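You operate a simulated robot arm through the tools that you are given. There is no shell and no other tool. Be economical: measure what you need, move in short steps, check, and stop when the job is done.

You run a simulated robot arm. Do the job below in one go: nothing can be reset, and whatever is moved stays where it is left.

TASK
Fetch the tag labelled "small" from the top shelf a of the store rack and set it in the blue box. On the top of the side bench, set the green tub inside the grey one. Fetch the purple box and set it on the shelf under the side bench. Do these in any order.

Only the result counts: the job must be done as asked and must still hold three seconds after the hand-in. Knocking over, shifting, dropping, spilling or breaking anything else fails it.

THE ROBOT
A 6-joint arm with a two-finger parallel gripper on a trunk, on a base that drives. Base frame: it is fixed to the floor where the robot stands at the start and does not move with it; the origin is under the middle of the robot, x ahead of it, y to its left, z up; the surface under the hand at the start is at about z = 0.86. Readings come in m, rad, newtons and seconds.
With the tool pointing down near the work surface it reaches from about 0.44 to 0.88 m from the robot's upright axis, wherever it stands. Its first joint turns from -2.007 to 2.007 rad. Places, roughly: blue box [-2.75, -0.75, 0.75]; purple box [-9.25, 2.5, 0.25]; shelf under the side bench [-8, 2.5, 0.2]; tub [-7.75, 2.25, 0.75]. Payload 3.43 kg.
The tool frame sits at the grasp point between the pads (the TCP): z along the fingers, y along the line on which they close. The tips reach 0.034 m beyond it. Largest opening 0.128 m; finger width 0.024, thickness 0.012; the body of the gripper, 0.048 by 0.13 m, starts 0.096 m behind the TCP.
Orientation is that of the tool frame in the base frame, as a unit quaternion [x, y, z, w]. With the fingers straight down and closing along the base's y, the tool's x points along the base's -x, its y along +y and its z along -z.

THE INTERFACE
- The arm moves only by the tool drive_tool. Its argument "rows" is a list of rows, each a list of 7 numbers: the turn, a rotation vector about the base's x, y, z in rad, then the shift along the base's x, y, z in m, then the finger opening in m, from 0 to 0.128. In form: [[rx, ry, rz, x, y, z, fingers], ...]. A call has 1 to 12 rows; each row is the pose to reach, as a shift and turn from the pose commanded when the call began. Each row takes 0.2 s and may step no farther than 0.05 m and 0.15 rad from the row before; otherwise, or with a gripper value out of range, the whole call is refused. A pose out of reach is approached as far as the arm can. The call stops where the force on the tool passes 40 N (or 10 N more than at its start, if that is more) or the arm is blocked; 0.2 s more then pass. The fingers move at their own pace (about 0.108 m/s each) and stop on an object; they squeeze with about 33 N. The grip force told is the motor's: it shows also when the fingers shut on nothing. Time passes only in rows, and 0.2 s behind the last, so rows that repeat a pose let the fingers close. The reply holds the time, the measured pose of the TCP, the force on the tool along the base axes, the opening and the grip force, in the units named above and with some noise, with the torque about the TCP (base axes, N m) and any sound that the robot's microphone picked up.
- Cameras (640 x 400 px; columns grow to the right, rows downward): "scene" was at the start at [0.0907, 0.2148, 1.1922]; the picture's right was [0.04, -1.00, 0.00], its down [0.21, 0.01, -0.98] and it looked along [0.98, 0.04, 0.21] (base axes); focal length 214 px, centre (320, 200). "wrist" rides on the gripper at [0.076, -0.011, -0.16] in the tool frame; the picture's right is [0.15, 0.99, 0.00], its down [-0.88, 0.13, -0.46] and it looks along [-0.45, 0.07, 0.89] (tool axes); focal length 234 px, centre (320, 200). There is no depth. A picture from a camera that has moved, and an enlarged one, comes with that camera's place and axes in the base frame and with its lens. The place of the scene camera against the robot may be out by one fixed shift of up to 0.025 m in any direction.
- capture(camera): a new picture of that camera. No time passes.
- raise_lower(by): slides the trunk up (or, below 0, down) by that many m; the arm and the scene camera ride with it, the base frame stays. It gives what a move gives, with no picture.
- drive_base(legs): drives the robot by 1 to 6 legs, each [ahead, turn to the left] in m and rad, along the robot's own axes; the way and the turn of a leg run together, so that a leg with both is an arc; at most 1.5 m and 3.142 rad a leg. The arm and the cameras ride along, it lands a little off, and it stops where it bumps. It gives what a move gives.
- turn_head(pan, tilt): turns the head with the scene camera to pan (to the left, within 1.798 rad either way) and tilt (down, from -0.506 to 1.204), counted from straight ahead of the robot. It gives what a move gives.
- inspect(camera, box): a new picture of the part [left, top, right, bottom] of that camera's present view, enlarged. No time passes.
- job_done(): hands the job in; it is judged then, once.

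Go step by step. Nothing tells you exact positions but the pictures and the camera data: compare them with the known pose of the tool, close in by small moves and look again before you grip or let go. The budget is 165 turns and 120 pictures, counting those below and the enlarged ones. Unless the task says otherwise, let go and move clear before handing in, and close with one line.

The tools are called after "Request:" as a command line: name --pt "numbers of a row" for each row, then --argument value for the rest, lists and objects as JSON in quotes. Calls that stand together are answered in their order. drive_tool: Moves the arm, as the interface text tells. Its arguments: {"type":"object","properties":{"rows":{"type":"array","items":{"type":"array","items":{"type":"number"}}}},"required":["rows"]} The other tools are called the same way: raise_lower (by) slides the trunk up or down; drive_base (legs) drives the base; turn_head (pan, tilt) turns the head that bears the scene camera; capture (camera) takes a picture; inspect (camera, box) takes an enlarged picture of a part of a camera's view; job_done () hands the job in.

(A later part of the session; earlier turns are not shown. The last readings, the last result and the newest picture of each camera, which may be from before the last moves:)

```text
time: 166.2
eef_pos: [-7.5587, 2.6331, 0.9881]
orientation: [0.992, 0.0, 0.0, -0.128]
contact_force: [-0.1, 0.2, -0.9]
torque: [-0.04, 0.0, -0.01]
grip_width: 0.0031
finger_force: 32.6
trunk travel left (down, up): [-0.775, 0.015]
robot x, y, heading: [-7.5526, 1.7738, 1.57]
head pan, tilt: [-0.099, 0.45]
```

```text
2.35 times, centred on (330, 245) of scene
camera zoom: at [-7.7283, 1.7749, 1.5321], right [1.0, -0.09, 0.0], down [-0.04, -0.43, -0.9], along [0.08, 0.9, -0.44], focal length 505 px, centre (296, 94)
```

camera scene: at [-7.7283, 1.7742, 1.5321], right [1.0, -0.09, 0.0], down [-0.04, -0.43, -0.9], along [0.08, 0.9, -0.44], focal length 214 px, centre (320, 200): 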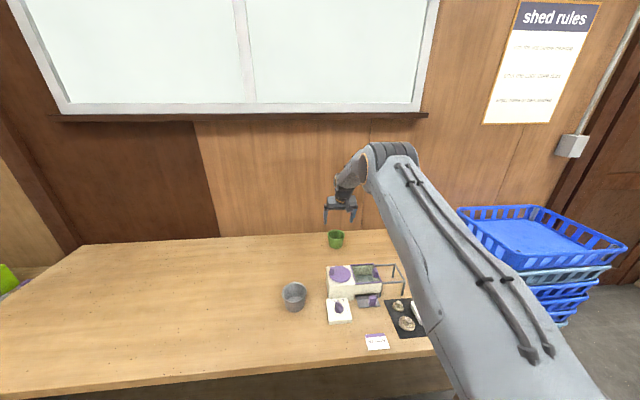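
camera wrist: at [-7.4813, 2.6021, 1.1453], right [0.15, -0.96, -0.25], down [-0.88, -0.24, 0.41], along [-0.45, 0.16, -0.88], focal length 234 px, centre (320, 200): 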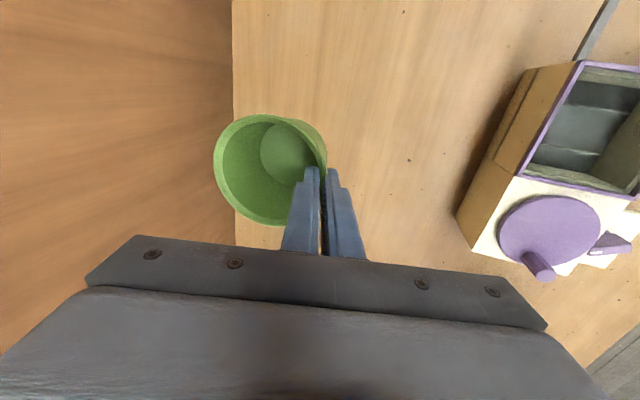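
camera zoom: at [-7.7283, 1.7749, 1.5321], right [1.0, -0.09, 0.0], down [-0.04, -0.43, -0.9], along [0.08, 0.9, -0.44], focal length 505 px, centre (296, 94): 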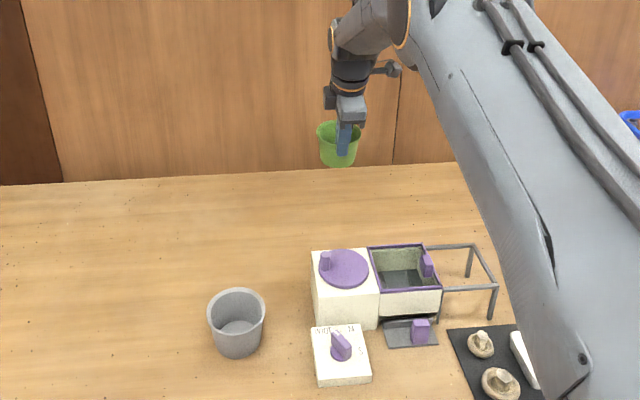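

Green tub is held. I'll raise it a bit and bring it near the grey tub for a wrist view.

Request:
drive_tool --pt "0 0 0 0 -0.02 0.04 0.0" --pt "0 0 0 0 -0.05 0.07 0.0" --pt "0 0 0 -0.02 -0.09 0.08 0.0" --pt "0 0 0 -0.05 -0.12 0.08 0.0" --pt "0 0 0 -0.085 -0.15 0.08 0.0" --pt "0 0 0 -0.115 -0.18 0.08 0.0" --pt "0 0 0 -0.135 -0.21 0.08 0.0" --pt "0 0 0 -0.135 -0.21 0.08 0.0"

Request:
capture --camera "wrist"

Request:
capture --camera "scene"

```text
time: 168.0
eef_pos: [-7.6909, 2.4202, 1.0691]
orientation: [0.992, 0.0, 0.0, -0.129]
contact_force: [-1.1, -0.1, 0.0]
torque: [-0.02, -0.03, -0.02]
grip_width: 0.0035
finger_force: 33.0
trunk travel left (down, up): [-0.775, 0.015]
robot x, y, heading: [-7.5482, 1.7801, 1.578]
head pan, tilt: [-0.099, 0.45]
```

```text
49 pictures are left
camera wrist: at [-7.6143, 2.3913, 1.2256], right [0.15, -0.96, -0.25], down [-0.88, -0.24, 0.41], along [-0.45, 0.16, -0.88], focal length 234 px, centre (320, 200)
```

wrist: 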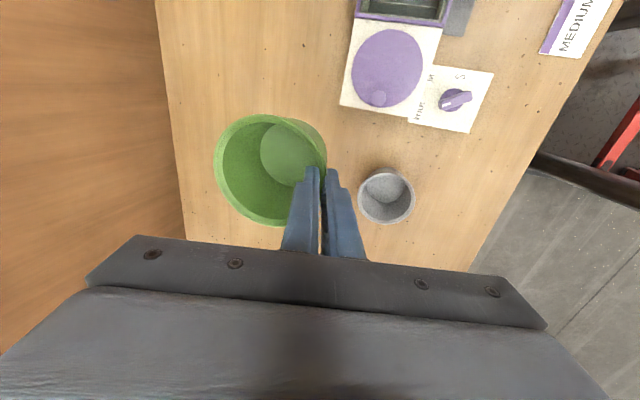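

```text
48 pictures are left
camera scene: at [-7.7284, 1.7744, 1.5321], right [1.0, -0.09, 0.0], down [-0.04, -0.43, -0.9], along [0.08, 0.9, -0.44], focal length 214 px, centre (320, 200)
```

scene: 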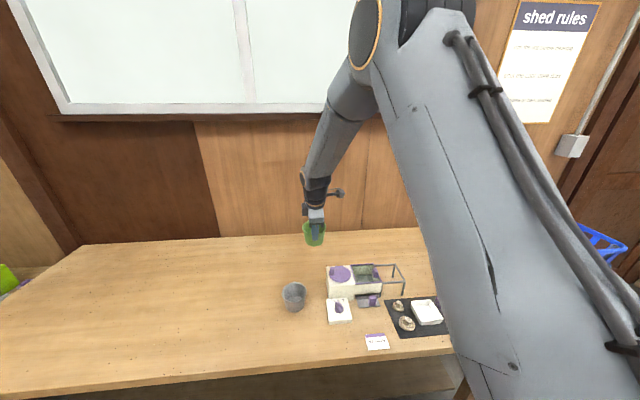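

Grey tub rim centre ≈ (−7.758, 2.352). I'll bring the green tub above it (TCP at y 2.305) and check.

Request:
drive_tool --pt "0 0 0 -0.03 -0.03 -0.01 0.0" --pt "0 0 0 -0.05 -0.065 -0.02 0.0" --pt "0 0 0 -0.067 -0.1 -0.04 0.0" --pt "0 0 0 -0.067 -0.115 -0.07 0.0" --pt "0 0 0 -0.067 -0.115 -0.07 0.0"

Request:
capture --camera "wrist"

Request:
inspect --camera "scene" --box '[240, 200, 360, 330]'

```text
time: 169.2
eef_pos: [-7.7597, 2.3069, 0.9979]
orientation: [0.992, 0.001, 0.0, -0.129]
contact_force: [-0.4, 0.5, 0.3]
torque: [-0.03, 0.0, -0.01]
grip_width: 0.0032
finger_force: 32.8
trunk travel left (down, up): [-0.775, 0.015]
robot x, y, heading: [-7.55, 1.7794, 1.575]
head pan, tilt: [-0.099, 0.45]
```

```text
47 pictures are left
camera wrist: at [-7.6828, 2.2762, 1.1546], right [0.15, -0.96, -0.25], down [-0.88, -0.24, 0.41], along [-0.45, 0.16, -0.88], focal length 234 px, centre (320, 200)
```

wrist: 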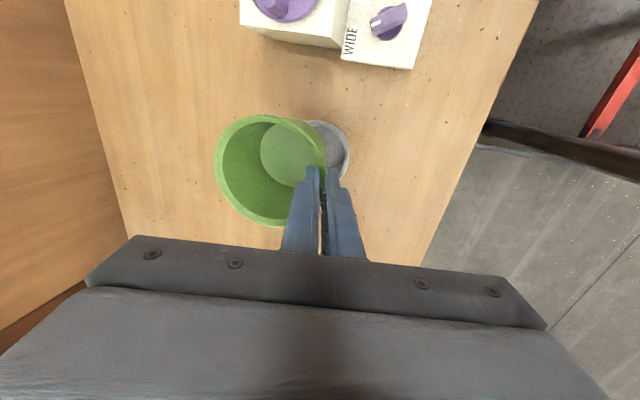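

```text
3.08 times, centred on (300, 265) of scene
camera zoom: at [-7.7284, 1.7744, 1.5321], right [1.0, -0.09, 0.0], down [-0.04, -0.43, -0.9], along [0.08, 0.9, -0.44], focal length 660 px, centre (382, 0)
```

zoom: 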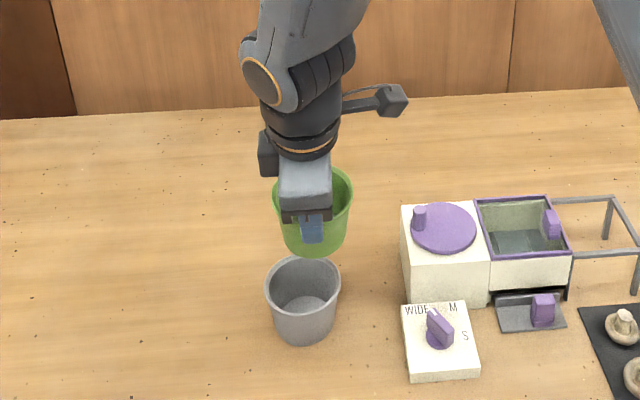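

Relative to the grey tub, the green one should go 18 mm to −x and 4 mm to −y. I'll correct, lower to just above the grey rim and check.

Request:
drive_tool --pt "0 0 0 -0.018 -0.004 0 0.0" --pt "0 0 0 -0.018 -0.004 -0.04 0.0" --pt "0 0 0 -0.018 -0.004 -0.06 0.0" --pt "0 0 0 -0.018 -0.004 -0.06 0.0"

Request:
capture --camera "wrist"

Request:
inspect --camera "scene" --box '[250, 230, 350, 330]'

```text
time: 170.2
eef_pos: [-7.7785, 2.3019, 0.9381]
orientation: [0.992, 0.001, 0.0, -0.13]
contact_force: [0.2, 0.4, -1.1]
torque: [-0.03, 0.03, 0.0]
grip_width: 0.0034
finger_force: 33.2
trunk travel left (down, up): [-0.775, 0.015]
robot x, y, heading: [-7.5496, 1.7746, 1.576]
head pan, tilt: [-0.099, 0.45]
```

```text
45 pictures are left
camera wrist: at [-7.7011, 2.272, 1.0949], right [0.15, -0.96, -0.25], down [-0.88, -0.24, 0.41], along [-0.45, 0.16, -0.88], focal length 234 px, centre (320, 200)
```

wrist: 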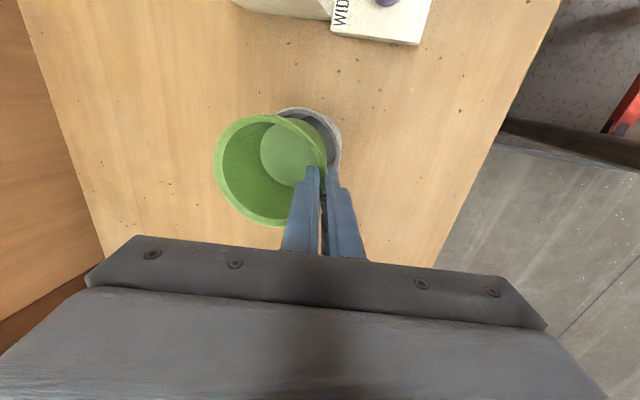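

```text
4.00 times, centred on (300, 280) of scene
camera zoom: at [-7.7284, 1.7745, 1.5321], right [1.0, -0.09, 0.0], down [-0.04, -0.43, -0.9], along [0.08, 0.9, -0.44], focal length 858 px, centre (400, -120)
```

zoom: 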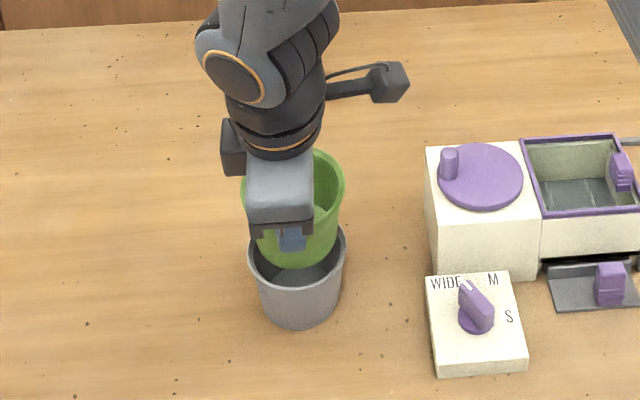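

Well aligned. Lowering the green tub into the grey one.

Request:
drive_tool --pt "0 0 0 0 0 -0.015 0.0" --pt "0 0 0 0 0 -0.03 0.0" --pt "0 0 0 0 0 -0.042 0.0"

Request:
capture --camera "wrist"

Request:
inspect --camera "scene" --box '[250, 230, 350, 330]'

```text
time: 171.0
eef_pos: [-7.7774, 2.3026, 0.8984]
orientation: [0.992, 0.001, -0.001, -0.13]
contact_force: [2.7, -6.0, 24.0]
torque: [0.05, -0.07, 0.2]
grip_width: 0.0041
finger_force: 32.8
trunk travel left (down, up): [-0.775, 0.015]
robot x, y, heading: [-7.5506, 1.7771, 1.576]
head pan, tilt: [-0.099, 0.45]
```

```text
43 pictures are left
camera wrist: at [-7.7007, 2.272, 1.0539], right [0.15, -0.95, -0.26], down [-0.88, -0.25, 0.41], along [-0.45, 0.17, -0.88], focal length 234 px, centre (320, 200)
```

wrist: 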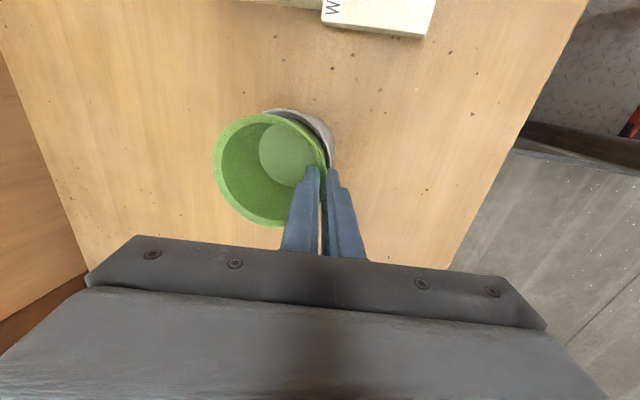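

```text
4.00 times, centred on (300, 280) of scene
camera zoom: at [-7.7279, 1.7733, 1.5324], right [1.0, -0.09, 0.0], down [-0.04, -0.43, -0.9], along [0.08, 0.9, -0.43], focal length 858 px, centre (400, -120)
```

zoom: 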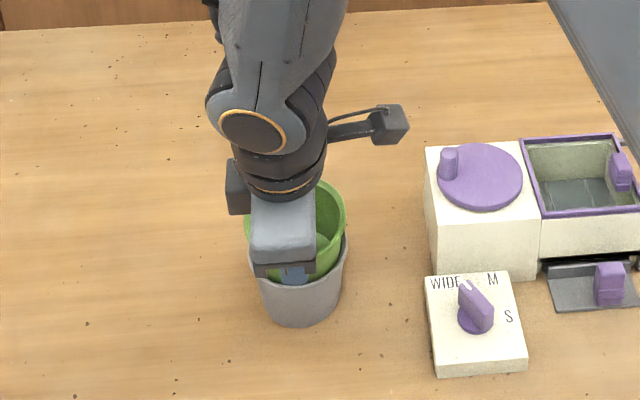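

Contact felt; I'll ease up 2 mm and release with a small opening, then withdraw upward.

Request:
drive_tool --pt "0 0 0 0.002 0 0.003 0.0" --pt "0 0 0 0.002 0 0.003 0.03" --pt "0 0 0 0.002 0 0.003 0.03" --pt "0 0 0 0.002 0 0.02 0.03" --pt "0 0 0 0.002 -0.002 0.06 0.03" --pt "0 0 0 0.002 -0.01 0.11 0.03"

Request:
capture --camera "wrist"

Request:
inspect --camera "scene" --box '[250, 230, 350, 330]'

```text
refused: row 6 steps farther than a row can; nothing moved
```

```text
41 pictures are left
camera wrist: at [-7.7007, 2.272, 1.0539], right [0.15, -0.95, -0.26], down [-0.88, -0.25, 0.41], along [-0.45, 0.17, -0.88], focal length 234 px, centre (320, 200)
```

wrist: 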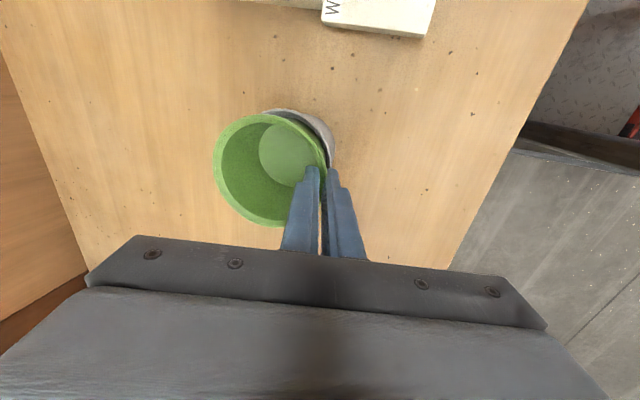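

```text
4.00 times, centred on (300, 280) of scene
camera zoom: at [-7.7279, 1.7733, 1.5324], right [1.0, -0.09, 0.0], down [-0.04, -0.43, -0.9], along [0.08, 0.9, -0.43], focal length 858 px, centre (400, -120)
```

zoom: 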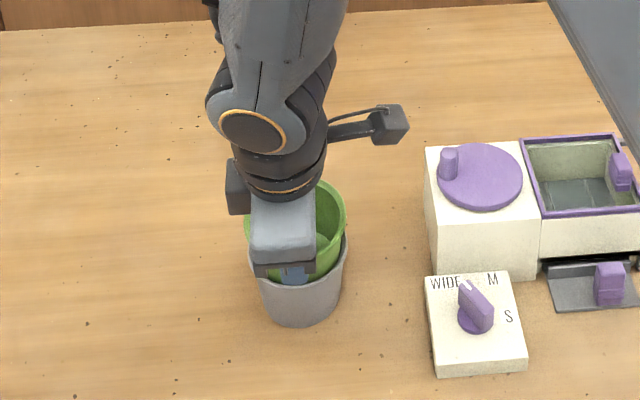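

Request:
drive_tool --pt "0 0 0 0.002 0 0.003 0.0" --pt "0 0 0 0.002 0 0.003 0.03" --pt "0 0 0 0.002 0 0.003 0.03" --pt "0 0 0 0.002 0 0.02 0.03" --pt "0 0 0 0.002 0 0.06 0.03" --pt "0 0 0 0.002 0 0.105 0.03"

Request:
capture --camera "wrist"

```text
time: 172.4
eef_pos: [-7.777, 2.3002, 1.0011]
orientation: [0.992, 0.001, 0.001, -0.129]
contact_force: [0.3, 0.8, 0.5]
torque: [-0.04, 0.0, -0.01]
grip_width: 0.0298
finger_force: 0.1
trunk travel left (down, up): [-0.775, 0.015]
robot x, y, heading: [-7.5493, 1.7758, 1.571]
head pan, tilt: [-0.099, 0.45]
```

```text
39 pictures are left
camera wrist: at [-7.6983, 2.2707, 1.159], right [0.15, -0.96, -0.25], down [-0.88, -0.24, 0.41], along [-0.45, 0.16, -0.88], focal length 234 px, centre (320, 200)
```

wrist: 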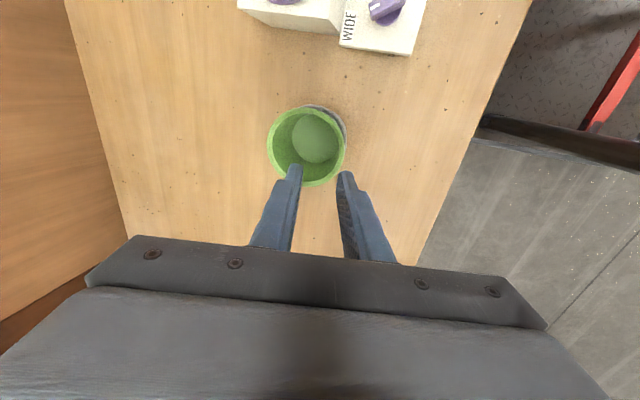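

Nested. I'll raise the tool, back away, then look at both the tubs and the purple box area.

Request:
drive_tool --pt "-0.13 0 0 0.0 -0.02 0.04 0.03" --pt "-0.26 0 0 0.0 -0.04 0.08 0.03" --pt "-0.26 0 0 0.0 -0.04 0.12 0.03"

Request:
drive_base --legs '[[-0.45, 0]]'

Request:
turn_head --pan 0.5 --tilt 0.5

Request:
capture --camera "scene"

```text
time: 173.2
eef_pos: [-7.7766, 2.2617, 1.1246]
orientation: [1.0, 0.002, 0.0, 0.001]
contact_force: [0.0, 0.9, -0.7]
torque: [-0.04, -0.06, 0.03]
grip_width: 0.0302
finger_force: 0.1
trunk travel left (down, up): [-0.775, 0.015]
robot x, y, heading: [-7.5557, 1.7788, 1.578]
head pan, tilt: [-0.099, 0.45]
```

```text
time: 176.0
eef_pos: [-7.7743, 1.8035, 1.1232]
orientation: [1.0, 0.002, 0.001, 0.0]
contact_force: [0.3, -0.2, 1.5]
torque: [-0.03, -0.05, -0.01]
grip_width: 0.0301
finger_force: 0.1
trunk travel left (down, up): [-0.775, 0.015]
robot x, y, heading: [-7.5471, 1.3175, 1.578]
head pan, tilt: [-0.099, 0.45]
```

```text
time: 177.0
eef_pos: [-7.7737, 1.8028, 1.1237]
orientation: [1.0, 0.002, 0.0, 0.0]
contact_force: [0.2, -0.1, -0.2]
torque: [-0.02, 0.01, 0.02]
grip_width: 0.0297
finger_force: 0.1
trunk travel left (down, up): [-0.775, 0.015]
robot x, y, heading: [-7.5442, 1.3195, 1.573]
head pan, tilt: [0.499, 0.499]
```

```text
38 pictures are left
camera scene: at [-7.7778, 1.3037, 1.5276], right [0.87, 0.48, 0.0], down [0.23, -0.42, -0.88], along [-0.43, 0.77, -0.48], focal length 214 px, centre (320, 200)
```

scene: 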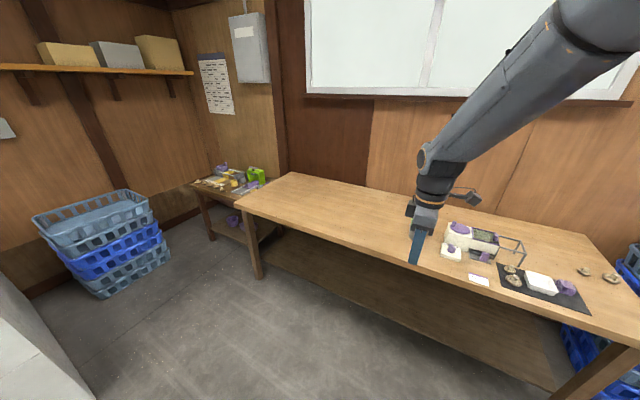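

The purple box is on the lower shelf of a small table left of the bench (≈ −9.4, 2.5). I'll drive over there, staying clear of the freezer corner, and face the table.

Request:
inspect --camera "scene" --box '[180, 150, 300, 260]'

Request:
drive_base --legs '[[0, 1.38], [1.2, 0]]'

Request:
turn_head --pan -0.6 --tilt 0.7

Request:
capture --camera "scene"

```text
3.64 times, centred on (240, 205) of scene
camera zoom: at [-7.7778, 1.3037, 1.5276], right [0.87, 0.48, 0.0], down [0.23, -0.42, -0.88], along [-0.43, 0.77, -0.48], focal length 780 px, centre (611, 182)
```

zoom: 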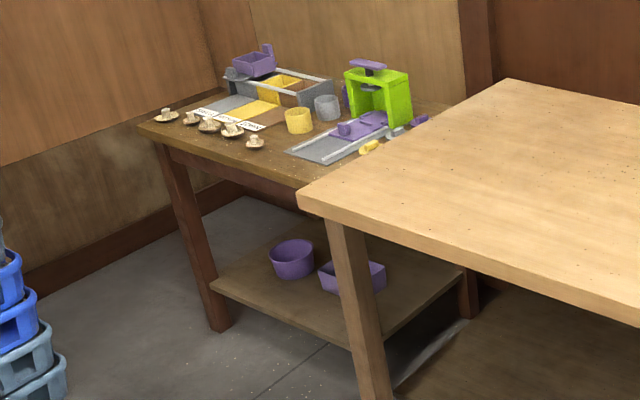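

```text
time: 186.5
eef_pos: [-9.2544, 1.4354, 1.1244]
orientation: [0.777, 0.629, 0.0, 0.0]
contact_force: [0.3, -0.3, 0.6]
torque: [0.02, 0.03, -0.02]
grip_width: 0.0298
finger_force: 0.0
trunk travel left (down, up): [-0.775, 0.015]
robot x, y, heading: [-8.7329, 1.5584, 2.936]
head pan, tilt: [0.499, 0.499]
```

```text
time: 187.8
eef_pos: [-9.2534, 1.436, 1.1235]
orientation: [0.777, 0.63, 0.0, -0.001]
contact_force: [0.2, 0.2, 0.0]
torque: [0.04, 0.01, -0.02]
grip_width: 0.0301
finger_force: 0.1
trunk travel left (down, up): [-0.775, 0.015]
robot x, y, heading: [-8.734, 1.5555, 2.935]
head pan, tilt: [-0.6, 0.7]
```

```text
36 pictures are left
camera scene: at [-8.7177, 1.4213, 1.5099], right [0.72, 0.69, 0.0], down [0.45, -0.46, -0.77], along [-0.53, 0.55, -0.64], focal length 214 px, centre (320, 200)
```

scene: 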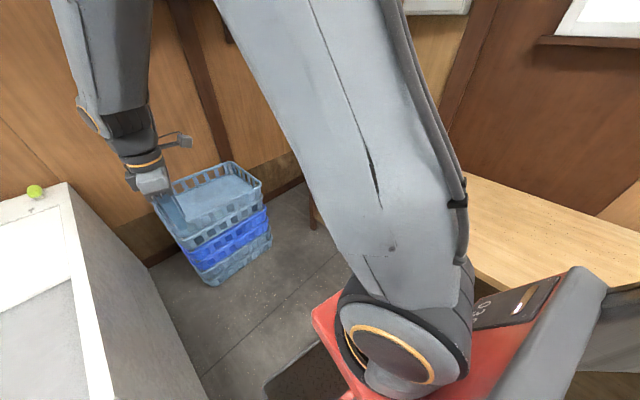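

The rectangular purple box sits at about (−9.29, 2.54) on the low shelf beneath that table; the round one is a bowl. I'll drive in front of it and face it.

Request:
drive_base --legs '[[0.53, 0], [0, -1.364]]'

Request:
turn_head --pan -0.3 --tilt 0.6

Request:
capture --camera "scene"

```text
time: 194.2
eef_pos: [-9.4537, 2.1515, 1.1237]
orientation: [1.0, -0.012, 0.0, 0.0]
contact_force: [-0.4, -0.2, 0.2]
torque: [0.01, -0.01, 0.01]
grip_width: 0.0301
finger_force: 0.1
trunk travel left (down, up): [-0.775, 0.015]
robot x, y, heading: [-9.2415, 1.6597, 1.55]
head pan, tilt: [-0.6, 0.7]
```

```text
time: 195.1
eef_pos: [-9.4544, 2.1513, 1.1236]
orientation: [1.0, -0.012, 0.0, 0.0]
contact_force: [0.4, -0.5, 0.0]
torque: [-0.01, 0.0, 0.04]
grip_width: 0.0299
finger_force: 0.0
trunk travel left (down, up): [-0.775, 0.015]
robot x, y, heading: [-9.2386, 1.6625, 1.548]
head pan, tilt: [-0.3, 0.6]
```

```text
35 pictures are left
camera scene: at [-9.4035, 1.6555, 1.5185], right [0.95, -0.32, 0.0], down [-0.18, -0.54, -0.82], along [0.26, 0.78, -0.57], focal length 214 px, centre (320, 200)
```

scene: 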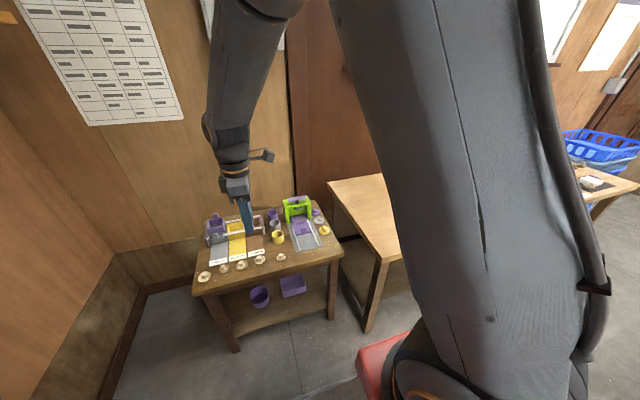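

I'll zoom in on the purple box.

Request:
inspect --camera "scene" --box '[225, 250, 345, 350]'

```text
4.00 times, centred on (285, 300) of scene
camera zoom: at [-9.4035, 1.6555, 1.5185], right [0.95, -0.32, 0.0], down [-0.18, -0.54, -0.82], along [0.26, 0.78, -0.57], focal length 858 px, centre (460, -200)
```

zoom: 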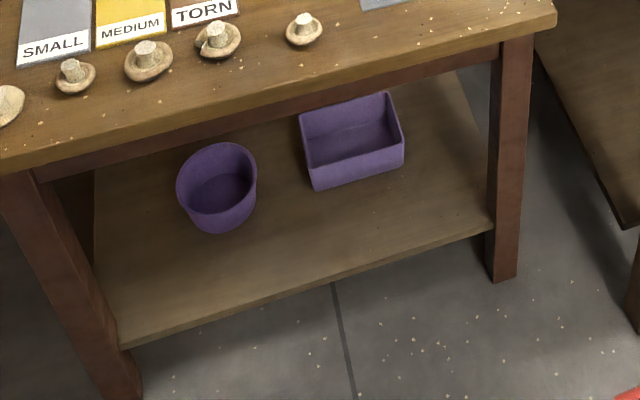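

Box ≈0.15 × 0.105 × 0.065 m, centre about (−9.305, 2.525), 0.19 m behind the table's front edge. I'll pinch its right end wall with the tool slanted forward-down (closing along x). First re-orient the tool up high.

Request:
drive_tool --pt "0 0 -0.15 0.02 -0.01 0 0.04" --pt "0 0 -0.3 0.04 -0.02 0 0.04" --pt "0 0 -0.45 0.06 -0.03 0 0.04" --pt "0 0 -0.6 0.08 -0.04 0 0.04" --pt "0 0 -0.75 0.1 -0.05 0 0.04" --pt "0 0 -0.9 0.12 -0.05 0 0.04" --pt "0 0 -1.05 0.14 -0.05 0 0.04" --pt "0 0 -1.2 0.16 -0.05 0 0.04" --pt "0 0 -1.35 0.18 -0.05 0 0.04" --pt "0 0 -1.5 0.2 -0.05 0 0.04" --pt "0 0 -1.545 0.22 -0.05 0 0.04"

Request:
drive_tool --pt "0.14 0 0 0 0 -0.01 0.04" --pt "0.28 0 0 0 0 -0.02 0.04" --pt "0.42 0 0 0 0 -0.03 0.04" --pt "0.56 0 0 0 0 -0.04 0.04" --pt "0.7 0 0 0 0 -0.05 0.04" --pt "0.84 0 0 0 0 -0.06 0.04" --pt "0.9 0 0 0 0 -0.06 0.04"

Request:
turn_head --pan 0.3 --tilt 0.5

Request:
capture --camera "scene"

```text
time: 197.4
eef_pos: [-9.2328, 2.1019, 1.1241]
orientation: [-0.706, 0.708, 0.001, 0.0]
contact_force: [-0.3, -0.3, 0.9]
torque: [0.01, -0.02, -0.01]
grip_width: 0.0398
finger_force: 0.1
trunk travel left (down, up): [-0.775, 0.015]
robot x, y, heading: [-9.2378, 1.6567, 1.549]
head pan, tilt: [-0.3, 0.6]
```

```text
time: 199.1
eef_pos: [-9.2311, 2.1745, 1.0595]
orientation: [0.637, -0.637, -0.307, -0.307]
contact_force: [0.5, -0.4, -0.2]
torque: [-0.02, 0.0, 0.02]
grip_width: 0.0399
finger_force: 0.2
out of reach, approached as far as the arm can: row 4, 5, 6, 7
trunk travel left (down, up): [-0.775, 0.015]
robot x, y, heading: [-9.2372, 1.6606, 1.549]
head pan, tilt: [-0.3, 0.6]
```

```text
time: 200.1
eef_pos: [-9.2307, 2.1749, 1.0593]
orientation: [0.637, -0.637, -0.307, -0.307]
contact_force: [-0.3, 0.2, -0.1]
torque: [-0.03, 0.0, -0.01]
grip_width: 0.0395
finger_force: 0.0
trunk travel left (down, up): [-0.775, 0.015]
robot x, y, heading: [-9.2429, 1.6597, 1.55]
head pan, tilt: [0.3, 0.499]
```

```text
33 pictures are left
camera scene: at [-9.4564, 1.6591, 1.5276], right [0.96, 0.27, 0.0], down [0.13, -0.46, -0.88], along [-0.24, 0.84, -0.48], focal length 214 px, centre (320, 200)
```

scene: 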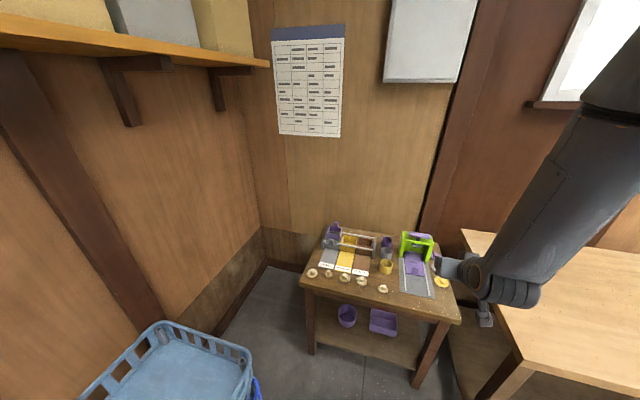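

The tilted tool can't retract further, so I'll back off 8 cm for clearance before lowering the trunk.

Request:
drive_base --legs '[[-0.08, 0.02]]'

Request:
raise_lower --by -0.66

Request:
capture --camera "wrist"

Request:
turn_head --pan 0.1 --tilt 0.5

Request:
capture --camera "scene"

```text
time: 201.1
eef_pos: [-9.2417, 2.0952, 1.0583]
orientation: [0.644, -0.63, -0.312, -0.304]
contact_force: [0.1, 0.1, 0.5]
torque: [0.01, 0.01, -0.02]
grip_width: 0.04
finger_force: 0.0
trunk travel left (down, up): [-0.775, 0.015]
robot x, y, heading: [-9.2388, 1.5793, 1.569]
head pan, tilt: [0.3, 0.499]
```

```text
refused: -0.66 is not a number from -0.4 to 0.4
```

```text
32 pictures are left
camera wrist: at [-9.2255, 1.9238, 1.0981], right [-0.99, -0.11, -0.11], down [-0.13, 0.19, 0.97], along [-0.09, 0.98, -0.2], focal length 234 px, centre (320, 200)
```

wrist: 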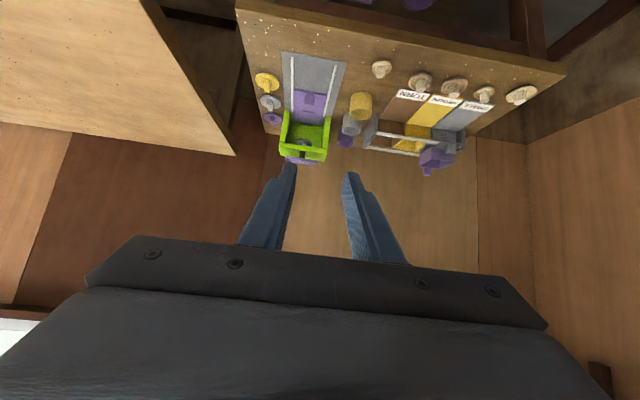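

```text
time: 201.8
eef_pos: [-9.2409, 2.0955, 1.0584]
orientation: [0.643, -0.631, -0.31, -0.305]
contact_force: [0.9, 0.0, -0.1]
torque: [-0.04, 0.03, 0.01]
grip_width: 0.04
finger_force: 0.0
trunk travel left (down, up): [-0.775, 0.015]
robot x, y, heading: [-9.24, 1.5788, 1.57]
head pan, tilt: [0.099, 0.499]
```

```text
31 pictures are left
camera scene: at [-9.4392, 1.5781, 1.5276], right [1.0, 0.1, 0.0], down [0.05, -0.48, -0.88], along [-0.09, 0.87, -0.48], focal length 214 px, centre (320, 200)
```

scene: 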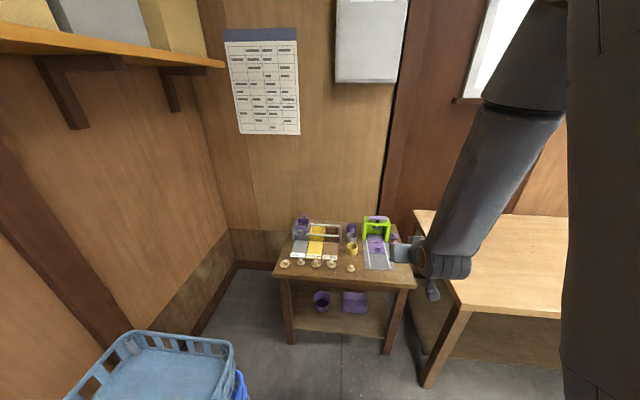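

Request:
raise_lower --by -0.4

Request:
raise_lower --by -0.27

Request:
capture --camera "wrist"

Request:
capture --camera "scene"

```text
time: 205.7
eef_pos: [-9.2418, 2.2065, 0.6586]
orientation: [0.643, -0.63, -0.31, -0.305]
contact_force: [-0.3, 0.2, 0.5]
torque: [0.01, 0.01, -0.02]
grip_width: 0.0401
finger_force: 0.0
trunk travel left (down, up): [-0.375, 0.415]
robot x, y, heading: [-9.241, 1.5843, 1.573]
head pan, tilt: [0.099, 0.499]
```

```text
time: 208.4
eef_pos: [-9.2406, 2.282, 0.3888]
orientation: [0.643, -0.63, -0.311, -0.304]
contact_force: [-1.3, -0.7, -0.3]
torque: [-0.02, 0.04, -0.02]
grip_width: 0.0399
finger_force: 0.1
trunk travel left (down, up): [-0.105, 0.685]
robot x, y, heading: [-9.2414, 1.5854, 1.573]
head pan, tilt: [0.099, 0.499]
```

```text
30 pictures are left
camera wrist: at [-9.2253, 2.1099, 0.4283], right [-0.99, -0.11, -0.11], down [-0.13, 0.19, 0.97], along [-0.09, 0.98, -0.2], focal length 234 px, centre (320, 200)
```

wrist: 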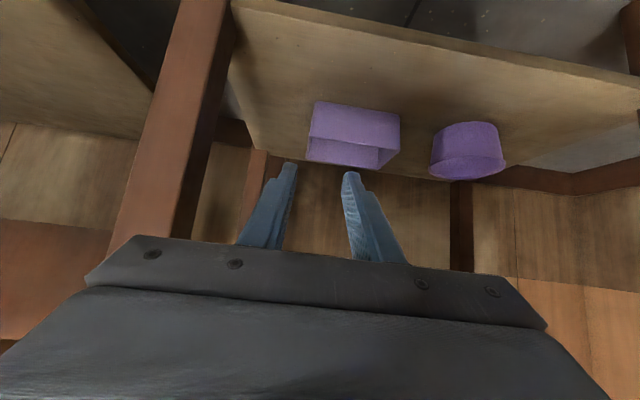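

```text
29 pictures are left
camera scene: at [-9.439, 1.7646, 0.8576], right [1.0, 0.1, 0.0], down [0.05, -0.48, -0.88], along [-0.09, 0.87, -0.48], focal length 214 px, centre (320, 200)
```

scene: 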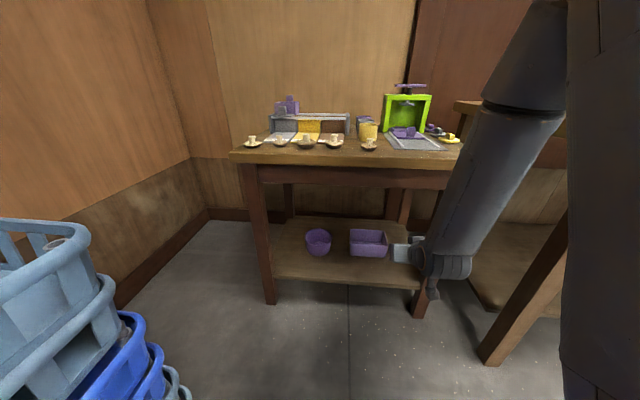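

The right side is tight against the table leg, so I'll pinch the left end wall (x≈−9.372, front y≈2.447, rim z≈0.263). Moving to a pre-grasp pose and looking.

Request:
drive_tool --pt "0 0 0 -0.045 0 0 0.04" --pt "0 0 0 -0.09 0 0 0.04" --pt "0 0 0 -0.132 0 0 0.04" --pt "0 0 0 -0.132 0.04 -0.02 0.04" --pt "0 0 0 -0.132 0.08 -0.03 0.04" --pt "0 0 0 -0.132 0.105 -0.045 0.04" --pt "0 0 0 -0.132 0.105 -0.045 0.04"

Request:
capture --camera "wrist"

```text
time: 210.0
eef_pos: [-9.3743, 2.3884, 0.3414]
orientation: [0.644, -0.63, -0.31, -0.303]
contact_force: [-0.4, 0.5, 0.4]
torque: [0.01, -0.01, -0.01]
grip_width: 0.0398
finger_force: 0.0
trunk travel left (down, up): [-0.105, 0.685]
robot x, y, heading: [-9.2388, 1.5789, 1.573]
head pan, tilt: [0.099, 0.499]
```

```text
28 pictures are left
camera wrist: at [-9.3581, 2.2149, 0.3806], right [-0.99, -0.11, -0.11], down [-0.13, 0.19, 0.97], along [-0.09, 0.98, -0.2], focal length 234 px, centre (320, 200)
```

wrist: 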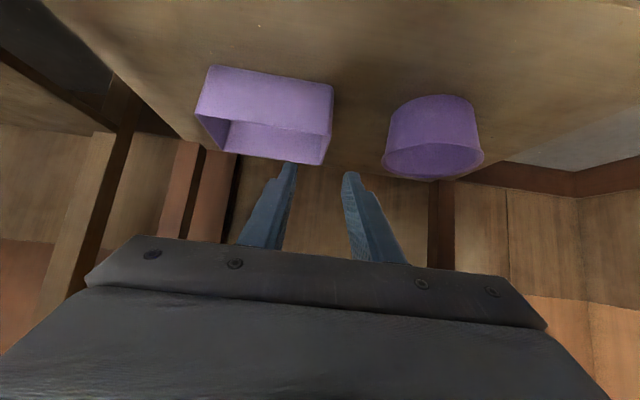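

Refined: shelf z≈0.186, box y 2.466–2.579, rim z≈0.248, left wall x≈−9.383. I'll slide in along the finger direction to straddle the left wall.

Request:
drive_tool --pt "0 0 0 -0.004 0.03 -0.023 0.04" --pt "0 0 0 -0.008 0.06 -0.047 0.04" --pt "0 0 0 -0.008 0.085 -0.067 0.04" --pt "0 0 0 -0.008 0.085 -0.067 0.04"

Request:
capture --camera "wrist"

```text
time: 211.0
eef_pos: [-9.3829, 2.4717, 0.2768]
orientation: [0.644, -0.63, -0.31, -0.304]
contact_force: [0.1, -0.2, 0.0]
torque: [0.02, -0.03, 0.01]
grip_width: 0.0399
finger_force: 0.0
trunk travel left (down, up): [-0.105, 0.685]
robot x, y, heading: [-9.2401, 1.5819, 1.573]
head pan, tilt: [0.099, 0.499]
```

```text
27 pictures are left
camera wrist: at [-9.366, 2.3006, 0.3156], right [-0.99, -0.11, -0.11], down [-0.13, 0.19, 0.97], along [-0.09, 0.98, -0.2], focal length 234 px, centre (320, 200)
```

wrist: 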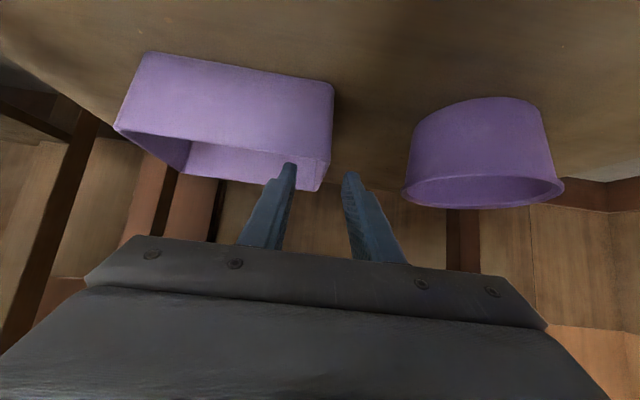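

Aligned: inner finger is over the box interior, outer one outside. Going the last 3–4 cm and closing.

Request:
drive_tool --pt "0 0 0 0 0.018 -0.015 0.04" --pt "0 0 0 0 0.036 -0.033 0.04" --pt "0 0 0 0 0.036 -0.033 0.02" --pt "0 0 0 0 0.036 -0.033 0.0" --pt "0 0 0 0 0.036 -0.033 0.0" --pt "0 0 0 0 0.036 -0.033 0.0"

Request:
capture --camera "wrist"

```text
time: 212.4
eef_pos: [-9.3814, 2.5105, 0.2448]
orientation: [0.643, -0.63, -0.311, -0.304]
contact_force: [0.3, 0.7, 5.9]
torque: [0.14, -1.01, -0.21]
grip_width: 0.0042
finger_force: 32.9
trunk travel left (down, up): [-0.105, 0.685]
robot x, y, heading: [-9.2437, 1.5802, 1.568]
head pan, tilt: [0.099, 0.499]
```

```text
26 pictures are left
camera wrist: at [-9.3657, 2.3386, 0.2842], right [-0.99, -0.11, -0.11], down [-0.13, 0.19, 0.97], along [-0.09, 0.98, -0.2], focal length 234 px, centre (320, 200)
```

wrist: 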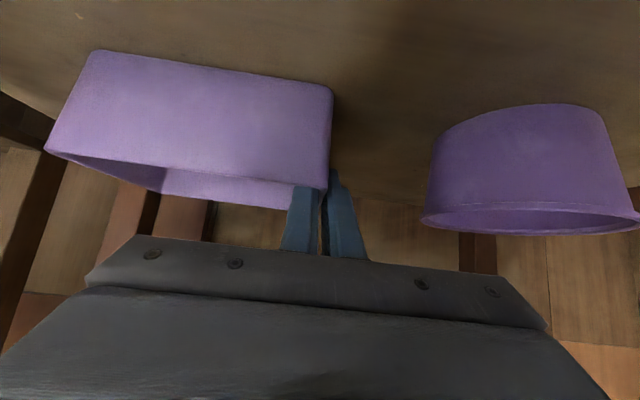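

Gripped. Lifting slightly to check the hold.

Request:
drive_tool --pt "0 0 0 0 0 0.015 0.0" --pt "0 0 0 0 0 0.035 0.0" --pt "0 0 0 0 0 0.06 0.0" --pt "0 0 0 0 0 0.06 0.0"

Request:
capture --camera "scene"

```text
time: 213.4
eef_pos: [-9.3808, 2.5089, 0.3023]
orientation: [0.645, -0.63, -0.31, -0.303]
contact_force: [0.1, -1.0, -0.7]
torque: [-0.04, 0.11, 0.01]
grip_width: 0.0035
finger_force: 32.4
trunk travel left (down, up): [-0.105, 0.685]
robot x, y, heading: [-9.2374, 1.5848, 1.571]
head pan, tilt: [0.099, 0.499]
```

```text
25 pictures are left
camera scene: at [-9.439, 1.7646, 0.8575], right [1.0, 0.1, 0.0], down [0.05, -0.48, -0.88], along [-0.09, 0.87, -0.48], focal length 214 px, centre (320, 200)
```

scene: 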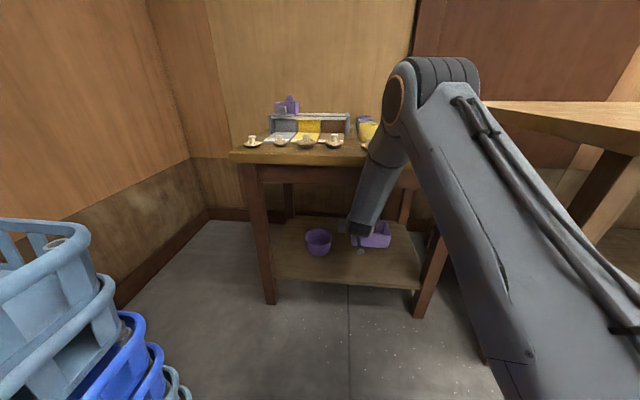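

The box is held. Withdrawing toward me from under the table.

Request:
drive_tool --pt "0 0 0 0 -0.04 0.0 0.0" --pt "0 0 0 0 -0.08 0.0 0.0" --pt "0 0 0 0 -0.12 0.0 0.0" --pt "0 0 0 0 -0.16 0.01 0.0" --pt "0 0 0 0 -0.2 0.02 0.0" --pt "0 0 0 0 -0.235 0.02 0.0"

Request:
capture --camera "wrist"

```text
time: 214.8
eef_pos: [-9.3813, 2.2726, 0.3221]
orientation: [0.643, -0.63, -0.31, -0.304]
contact_force: [0.6, -0.3, -0.8]
torque: [-0.03, 0.11, -0.02]
grip_width: 0.0035
finger_force: 33.0
trunk travel left (down, up): [-0.105, 0.685]
robot x, y, heading: [-9.2391, 1.5764, 1.571]
head pan, tilt: [0.099, 0.499]
```

```text
24 pictures are left
camera wrist: at [-9.3656, 2.0999, 0.3624], right [-0.99, -0.11, -0.11], down [-0.13, 0.19, 0.97], along [-0.09, 0.98, -0.2], focal length 234 px, centre (320, 200)
```

wrist: 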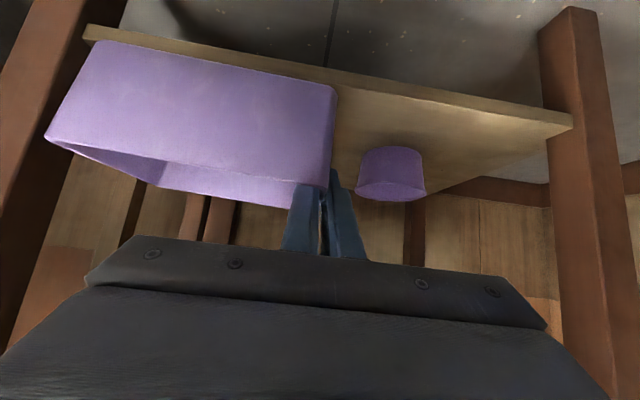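

I'll retract the arm a bit more and back the base 7 cm to clear the table top's edge.

Request:
drive_tool --pt "0 0 0 0 -0.02 0.0 0.0" --pt "0 0 0 0 -0.04 0.0 0.0"

Request:
drive_base --legs '[[-0.07, 0]]'

Request:
capture --camera "scene"

```text
time: 215.4
eef_pos: [-9.3822, 2.2332, 0.322]
orientation: [0.643, -0.63, -0.31, -0.304]
contact_force: [0.8, 0.2, -1.4]
torque: [-0.01, 0.12, 0.0]
grip_width: 0.0036
finger_force: 33.5
trunk travel left (down, up): [-0.105, 0.685]
robot x, y, heading: [-9.2424, 1.5815, 1.572]
head pan, tilt: [0.099, 0.499]
```

```text
time: 216.4
eef_pos: [-9.3822, 2.1634, 0.3222]
orientation: [0.644, -0.629, -0.311, -0.304]
contact_force: [0.8, 0.3, -1.6]
torque: [-0.03, 0.07, -0.02]
grip_width: 0.0033
finger_force: 32.8
trunk travel left (down, up): [-0.105, 0.685]
robot x, y, heading: [-9.2403, 1.5092, 1.57]
head pan, tilt: [0.099, 0.499]
```

```text
23 pictures are left
camera scene: at [-9.4391, 1.6941, 0.8576], right [1.0, 0.1, 0.0], down [0.05, -0.48, -0.88], along [-0.09, 0.87, -0.48], focal length 214 px, centre (320, 200)
```

scene: 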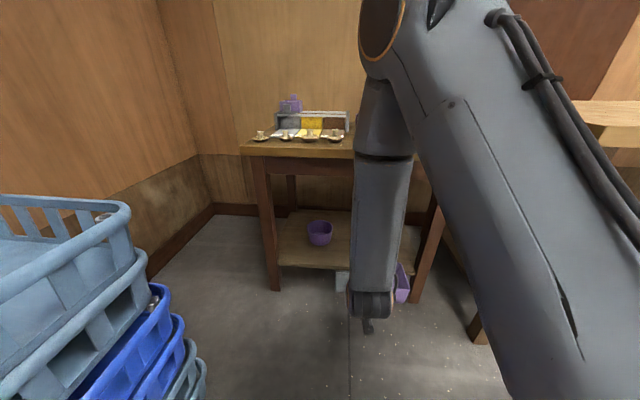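

Clear of the table. I'll raise the trunk fully (it also draws back), then drive back east in front of the bench.

Request:
raise_lower --by 0.4

Request:
raise_lower --by 0.28

Request:
drive_base --legs '[[0, -1.62], [1.2, 0]]'

Request:
turn_head --pan 0.9 --tilt 0.5

Request:
capture --camera "scene"

```text
time: 220.3
eef_pos: [-9.3817, 2.1624, 0.7231]
orientation: [0.644, -0.63, -0.31, -0.304]
contact_force: [0.5, 0.1, 0.2]
torque: [0.01, 0.08, 0.03]
grip_width: 0.0036
finger_force: 33.0
trunk travel left (down, up): [-0.505, 0.285]
robot x, y, heading: [-9.243, 1.511, 1.572]
head pan, tilt: [0.099, 0.499]
```

```text
time: 223.1
eef_pos: [-9.3823, 2.1622, 1.002]
orientation: [0.644, -0.63, -0.31, -0.303]
contact_force: [-0.6, 0.1, -1.8]
torque: [0.01, 0.05, -0.01]
grip_width: 0.0035
finger_force: 32.8
trunk travel left (down, up): [-0.785, 0.005]
robot x, y, heading: [-9.2417, 1.5127, 1.565]
head pan, tilt: [0.099, 0.499]
```

```text
time: 224.9
eef_pos: [-9.163, 2.1744, 1.0016]
orientation: [-0.532, 0.728, 0.255, 0.349]
contact_force: [-0.5, 0.7, -2.2]
torque: [-0.01, 0.11, 0.01]
grip_width: 0.0034
finger_force: 33.0
trunk travel left (down, up): [-0.785, 0.005]
robot x, y, heading: [-9.2406, 1.5111, 1.244]
head pan, tilt: [0.099, 0.499]
stopped in leg 1: the robot was blocked; the commanded pose is now the measured one
```

```text
time: 226.0
eef_pos: [-9.1625, 2.1755, 1.0024]
orientation: [-0.532, 0.727, 0.256, 0.35]
contact_force: [0.7, -0.1, -1.2]
torque: [0.02, 0.05, -0.02]
grip_width: 0.0034
finger_force: 32.8
trunk travel left (down, up): [-0.785, 0.005]
robot x, y, heading: [-9.2373, 1.5148, 1.24]
head pan, tilt: [0.901, 0.499]
```

```text
22 pictures are left
camera scene: at [-9.5042, 1.5626, 1.5376], right [0.84, 0.54, 0.0], down [0.26, -0.4, -0.88], along [-0.47, 0.74, -0.48], focal length 214 px, centre (320, 200)
```

scene: 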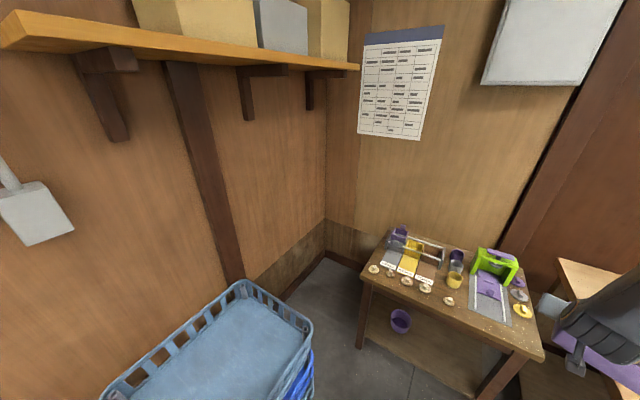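

The base was blocked while turning, most likely its rear corner at the freezer. I'll go forward 0.12 m (the box stays above the tables), then continue the turn in stages.

Request:
drive_base --legs '[[0.12, 0]]'

Request:
turn_head --pan 1.7 --tilt 0.9

Request:
capture --camera "scene"

```text
time: 227.3
eef_pos: [-9.1217, 2.2909, 1.0026]
orientation: [-0.532, 0.728, 0.255, 0.35]
contact_force: [-0.2, -0.5, -1.5]
torque: [0.03, 0.04, -0.01]
grip_width: 0.0033
finger_force: 33.1
trunk travel left (down, up): [-0.785, 0.005]
robot x, y, heading: [-9.2019, 1.6295, 1.239]
head pan, tilt: [0.901, 0.499]
```

```text
time: 228.4
eef_pos: [-9.1215, 2.2899, 1.001]
orientation: [-0.531, 0.728, 0.256, 0.351]
contact_force: [-0.3, 0.6, -0.8]
torque: [0.03, 0.06, 0.05]
grip_width: 0.0035
finger_force: 32.9
trunk travel left (down, up): [-0.785, 0.005]
robot x, y, heading: [-9.2021, 1.6241, 1.244]
head pan, tilt: [1.7, 0.901]
```

```text
21 pictures are left
camera scene: at [-9.4895, 1.6172, 1.5038], right [0.2, 0.98, 0.0], down [0.77, -0.16, -0.62], along [-0.61, 0.12, -0.78], focal length 214 px, centre (320, 200)
```

scene: 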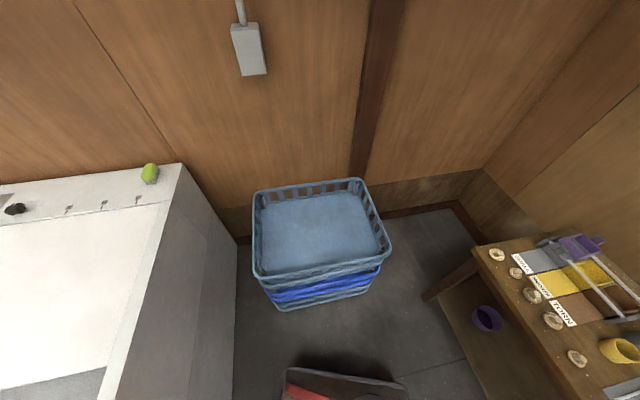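

Clear space now; nothing looks disturbed. Turning right to face east.

Request:
drive_base --legs '[[0, -1.3]]'

```text
time: 232.0
eef_pos: [-8.5427, 1.7313, 1.0024]
orientation: [0.016, 0.901, -0.008, 0.434]
contact_force: [0.4, -0.2, -2.1]
torque: [0.1, -0.01, 0.0]
grip_width: 0.004
finger_force: 32.8
trunk travel left (down, up): [-0.785, 0.005]
robot x, y, heading: [-9.1976, 1.6287, -0.06]
head pan, tilt: [1.7, 0.901]
```

Drive along to x≈−8.2, y≈1.35 and face the bench.

Request:
drive_base --legs '[[0, -0.22], [1.0, 0], [0, 1.85]]'

Request:
turn_head --pan 0.2 --tilt 0.6

Request:
capture --camera "scene"

```text
time: 242.4
eef_pos: [-8.416, 2.0197, 1.0026]
orientation: [0.655, -0.619, -0.315, -0.298]
contact_force: [0.5, -0.3, -1.4]
torque: [-0.02, 0.11, 0.0]
grip_width: 0.0032
finger_force: 33.2
trunk travel left (down, up): [-0.785, 0.005]
robot x, y, heading: [-8.253, 1.3712, 1.608]
head pan, tilt: [1.7, 0.901]
```

```text
time: 244.0
eef_pos: [-8.4168, 2.0198, 1.0027]
orientation: [0.655, -0.618, -0.316, -0.298]
contact_force: [0.4, 0.6, -1.7]
torque: [-0.02, 0.09, 0.01]
grip_width: 0.0034
finger_force: 33.5
trunk travel left (down, up): [-0.785, 0.005]
robot x, y, heading: [-8.2547, 1.3764, 1.61]
head pan, tilt: [0.201, 0.6]
```

```text
20 pictures are left
camera scene: at [-8.4578, 1.3561, 1.5285], right [0.97, 0.24, 0.0], down [0.13, -0.55, -0.82], along [-0.19, 0.8, -0.57], focal length 214 px, centre (320, 200)
```

scene: 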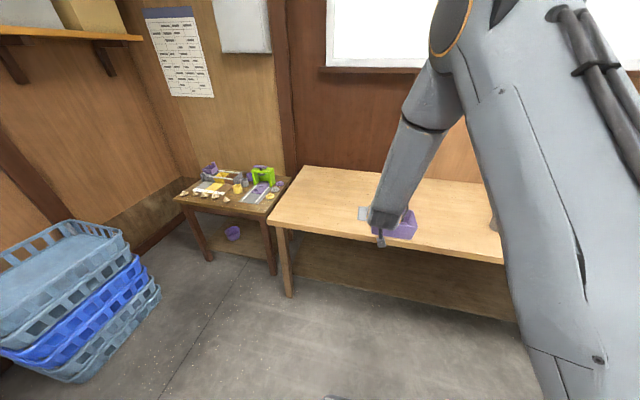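

I'll back 0.1 m for clearance, then lower the trunk in front of the bench.

Request:
drive_base --legs '[[-0.1, -0.035]]'

Request:
raise_lower --by -0.4

Request:
raise_lower --by -0.27

Request:
capture --camera "wrist"

Request:
capture --camera "scene"

```text
time: 245.1
eef_pos: [-8.392, 1.9245, 1.0029]
orientation: [0.644, -0.63, -0.31, -0.303]
contact_force: [-0.1, 0.0, -1.5]
torque: [-0.03, 0.09, -0.03]
grip_width: 0.0039
finger_force: 33.0
trunk travel left (down, up): [-0.785, 0.005]
robot x, y, heading: [-8.2494, 1.2744, 1.575]
head pan, tilt: [0.201, 0.6]
```

```text
time: 249.0
eef_pos: [-8.3911, 1.9251, 0.6016]
orientation: [0.645, -0.629, -0.311, -0.303]
contact_force: [-0.2, 0.1, -0.8]
torque: [-0.04, 0.06, -0.03]
grip_width: 0.0034
finger_force: 33.4
trunk travel left (down, up): [-0.385, 0.405]
robot x, y, heading: [-8.2468, 1.2747, 1.57]
head pan, tilt: [0.201, 0.6]
```

```text
time: 251.7
eef_pos: [-8.3909, 1.9246, 0.3319]
orientation: [0.645, -0.63, -0.31, -0.303]
contact_force: [0.5, 1.0, -1.1]
torque: [-0.03, 0.06, 0.02]
grip_width: 0.0036
finger_force: 33.1
trunk travel left (down, up): [-0.115, 0.675]
robot x, y, heading: [-8.2523, 1.2714, 1.574]
head pan, tilt: [0.201, 0.6]
```

```text
19 pictures are left
camera wrist: at [-8.3753, 1.7522, 0.372], right [-0.99, -0.11, -0.11], down [-0.13, 0.19, 0.97], along [-0.09, 0.98, -0.2], focal length 234 px, centre (320, 200)
```

wrist: 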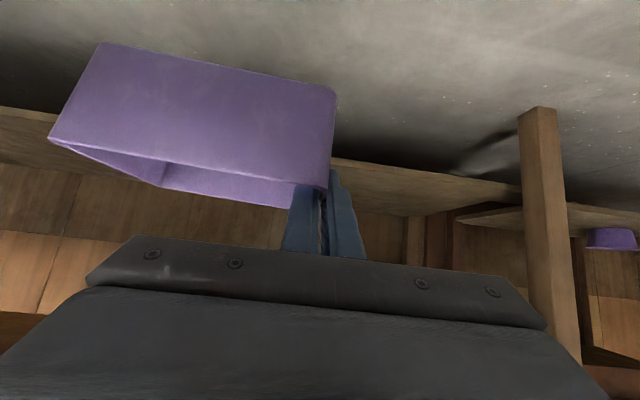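

```text
18 pictures are left
camera scene: at [-8.4571, 1.4492, 0.8585], right [0.98, 0.2, 0.0], down [0.11, -0.55, -0.82], along [-0.17, 0.81, -0.57], focal length 214 px, centre (320, 200)
```

scene: 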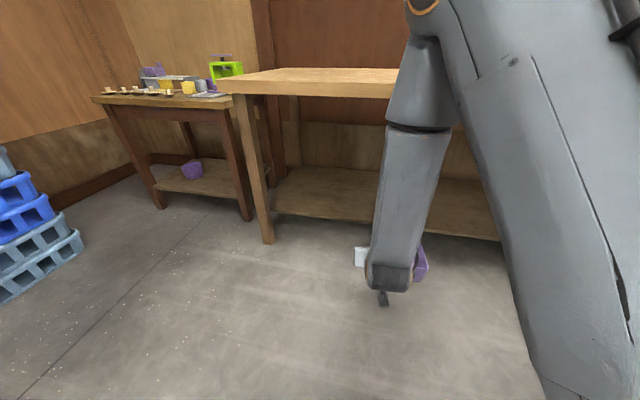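

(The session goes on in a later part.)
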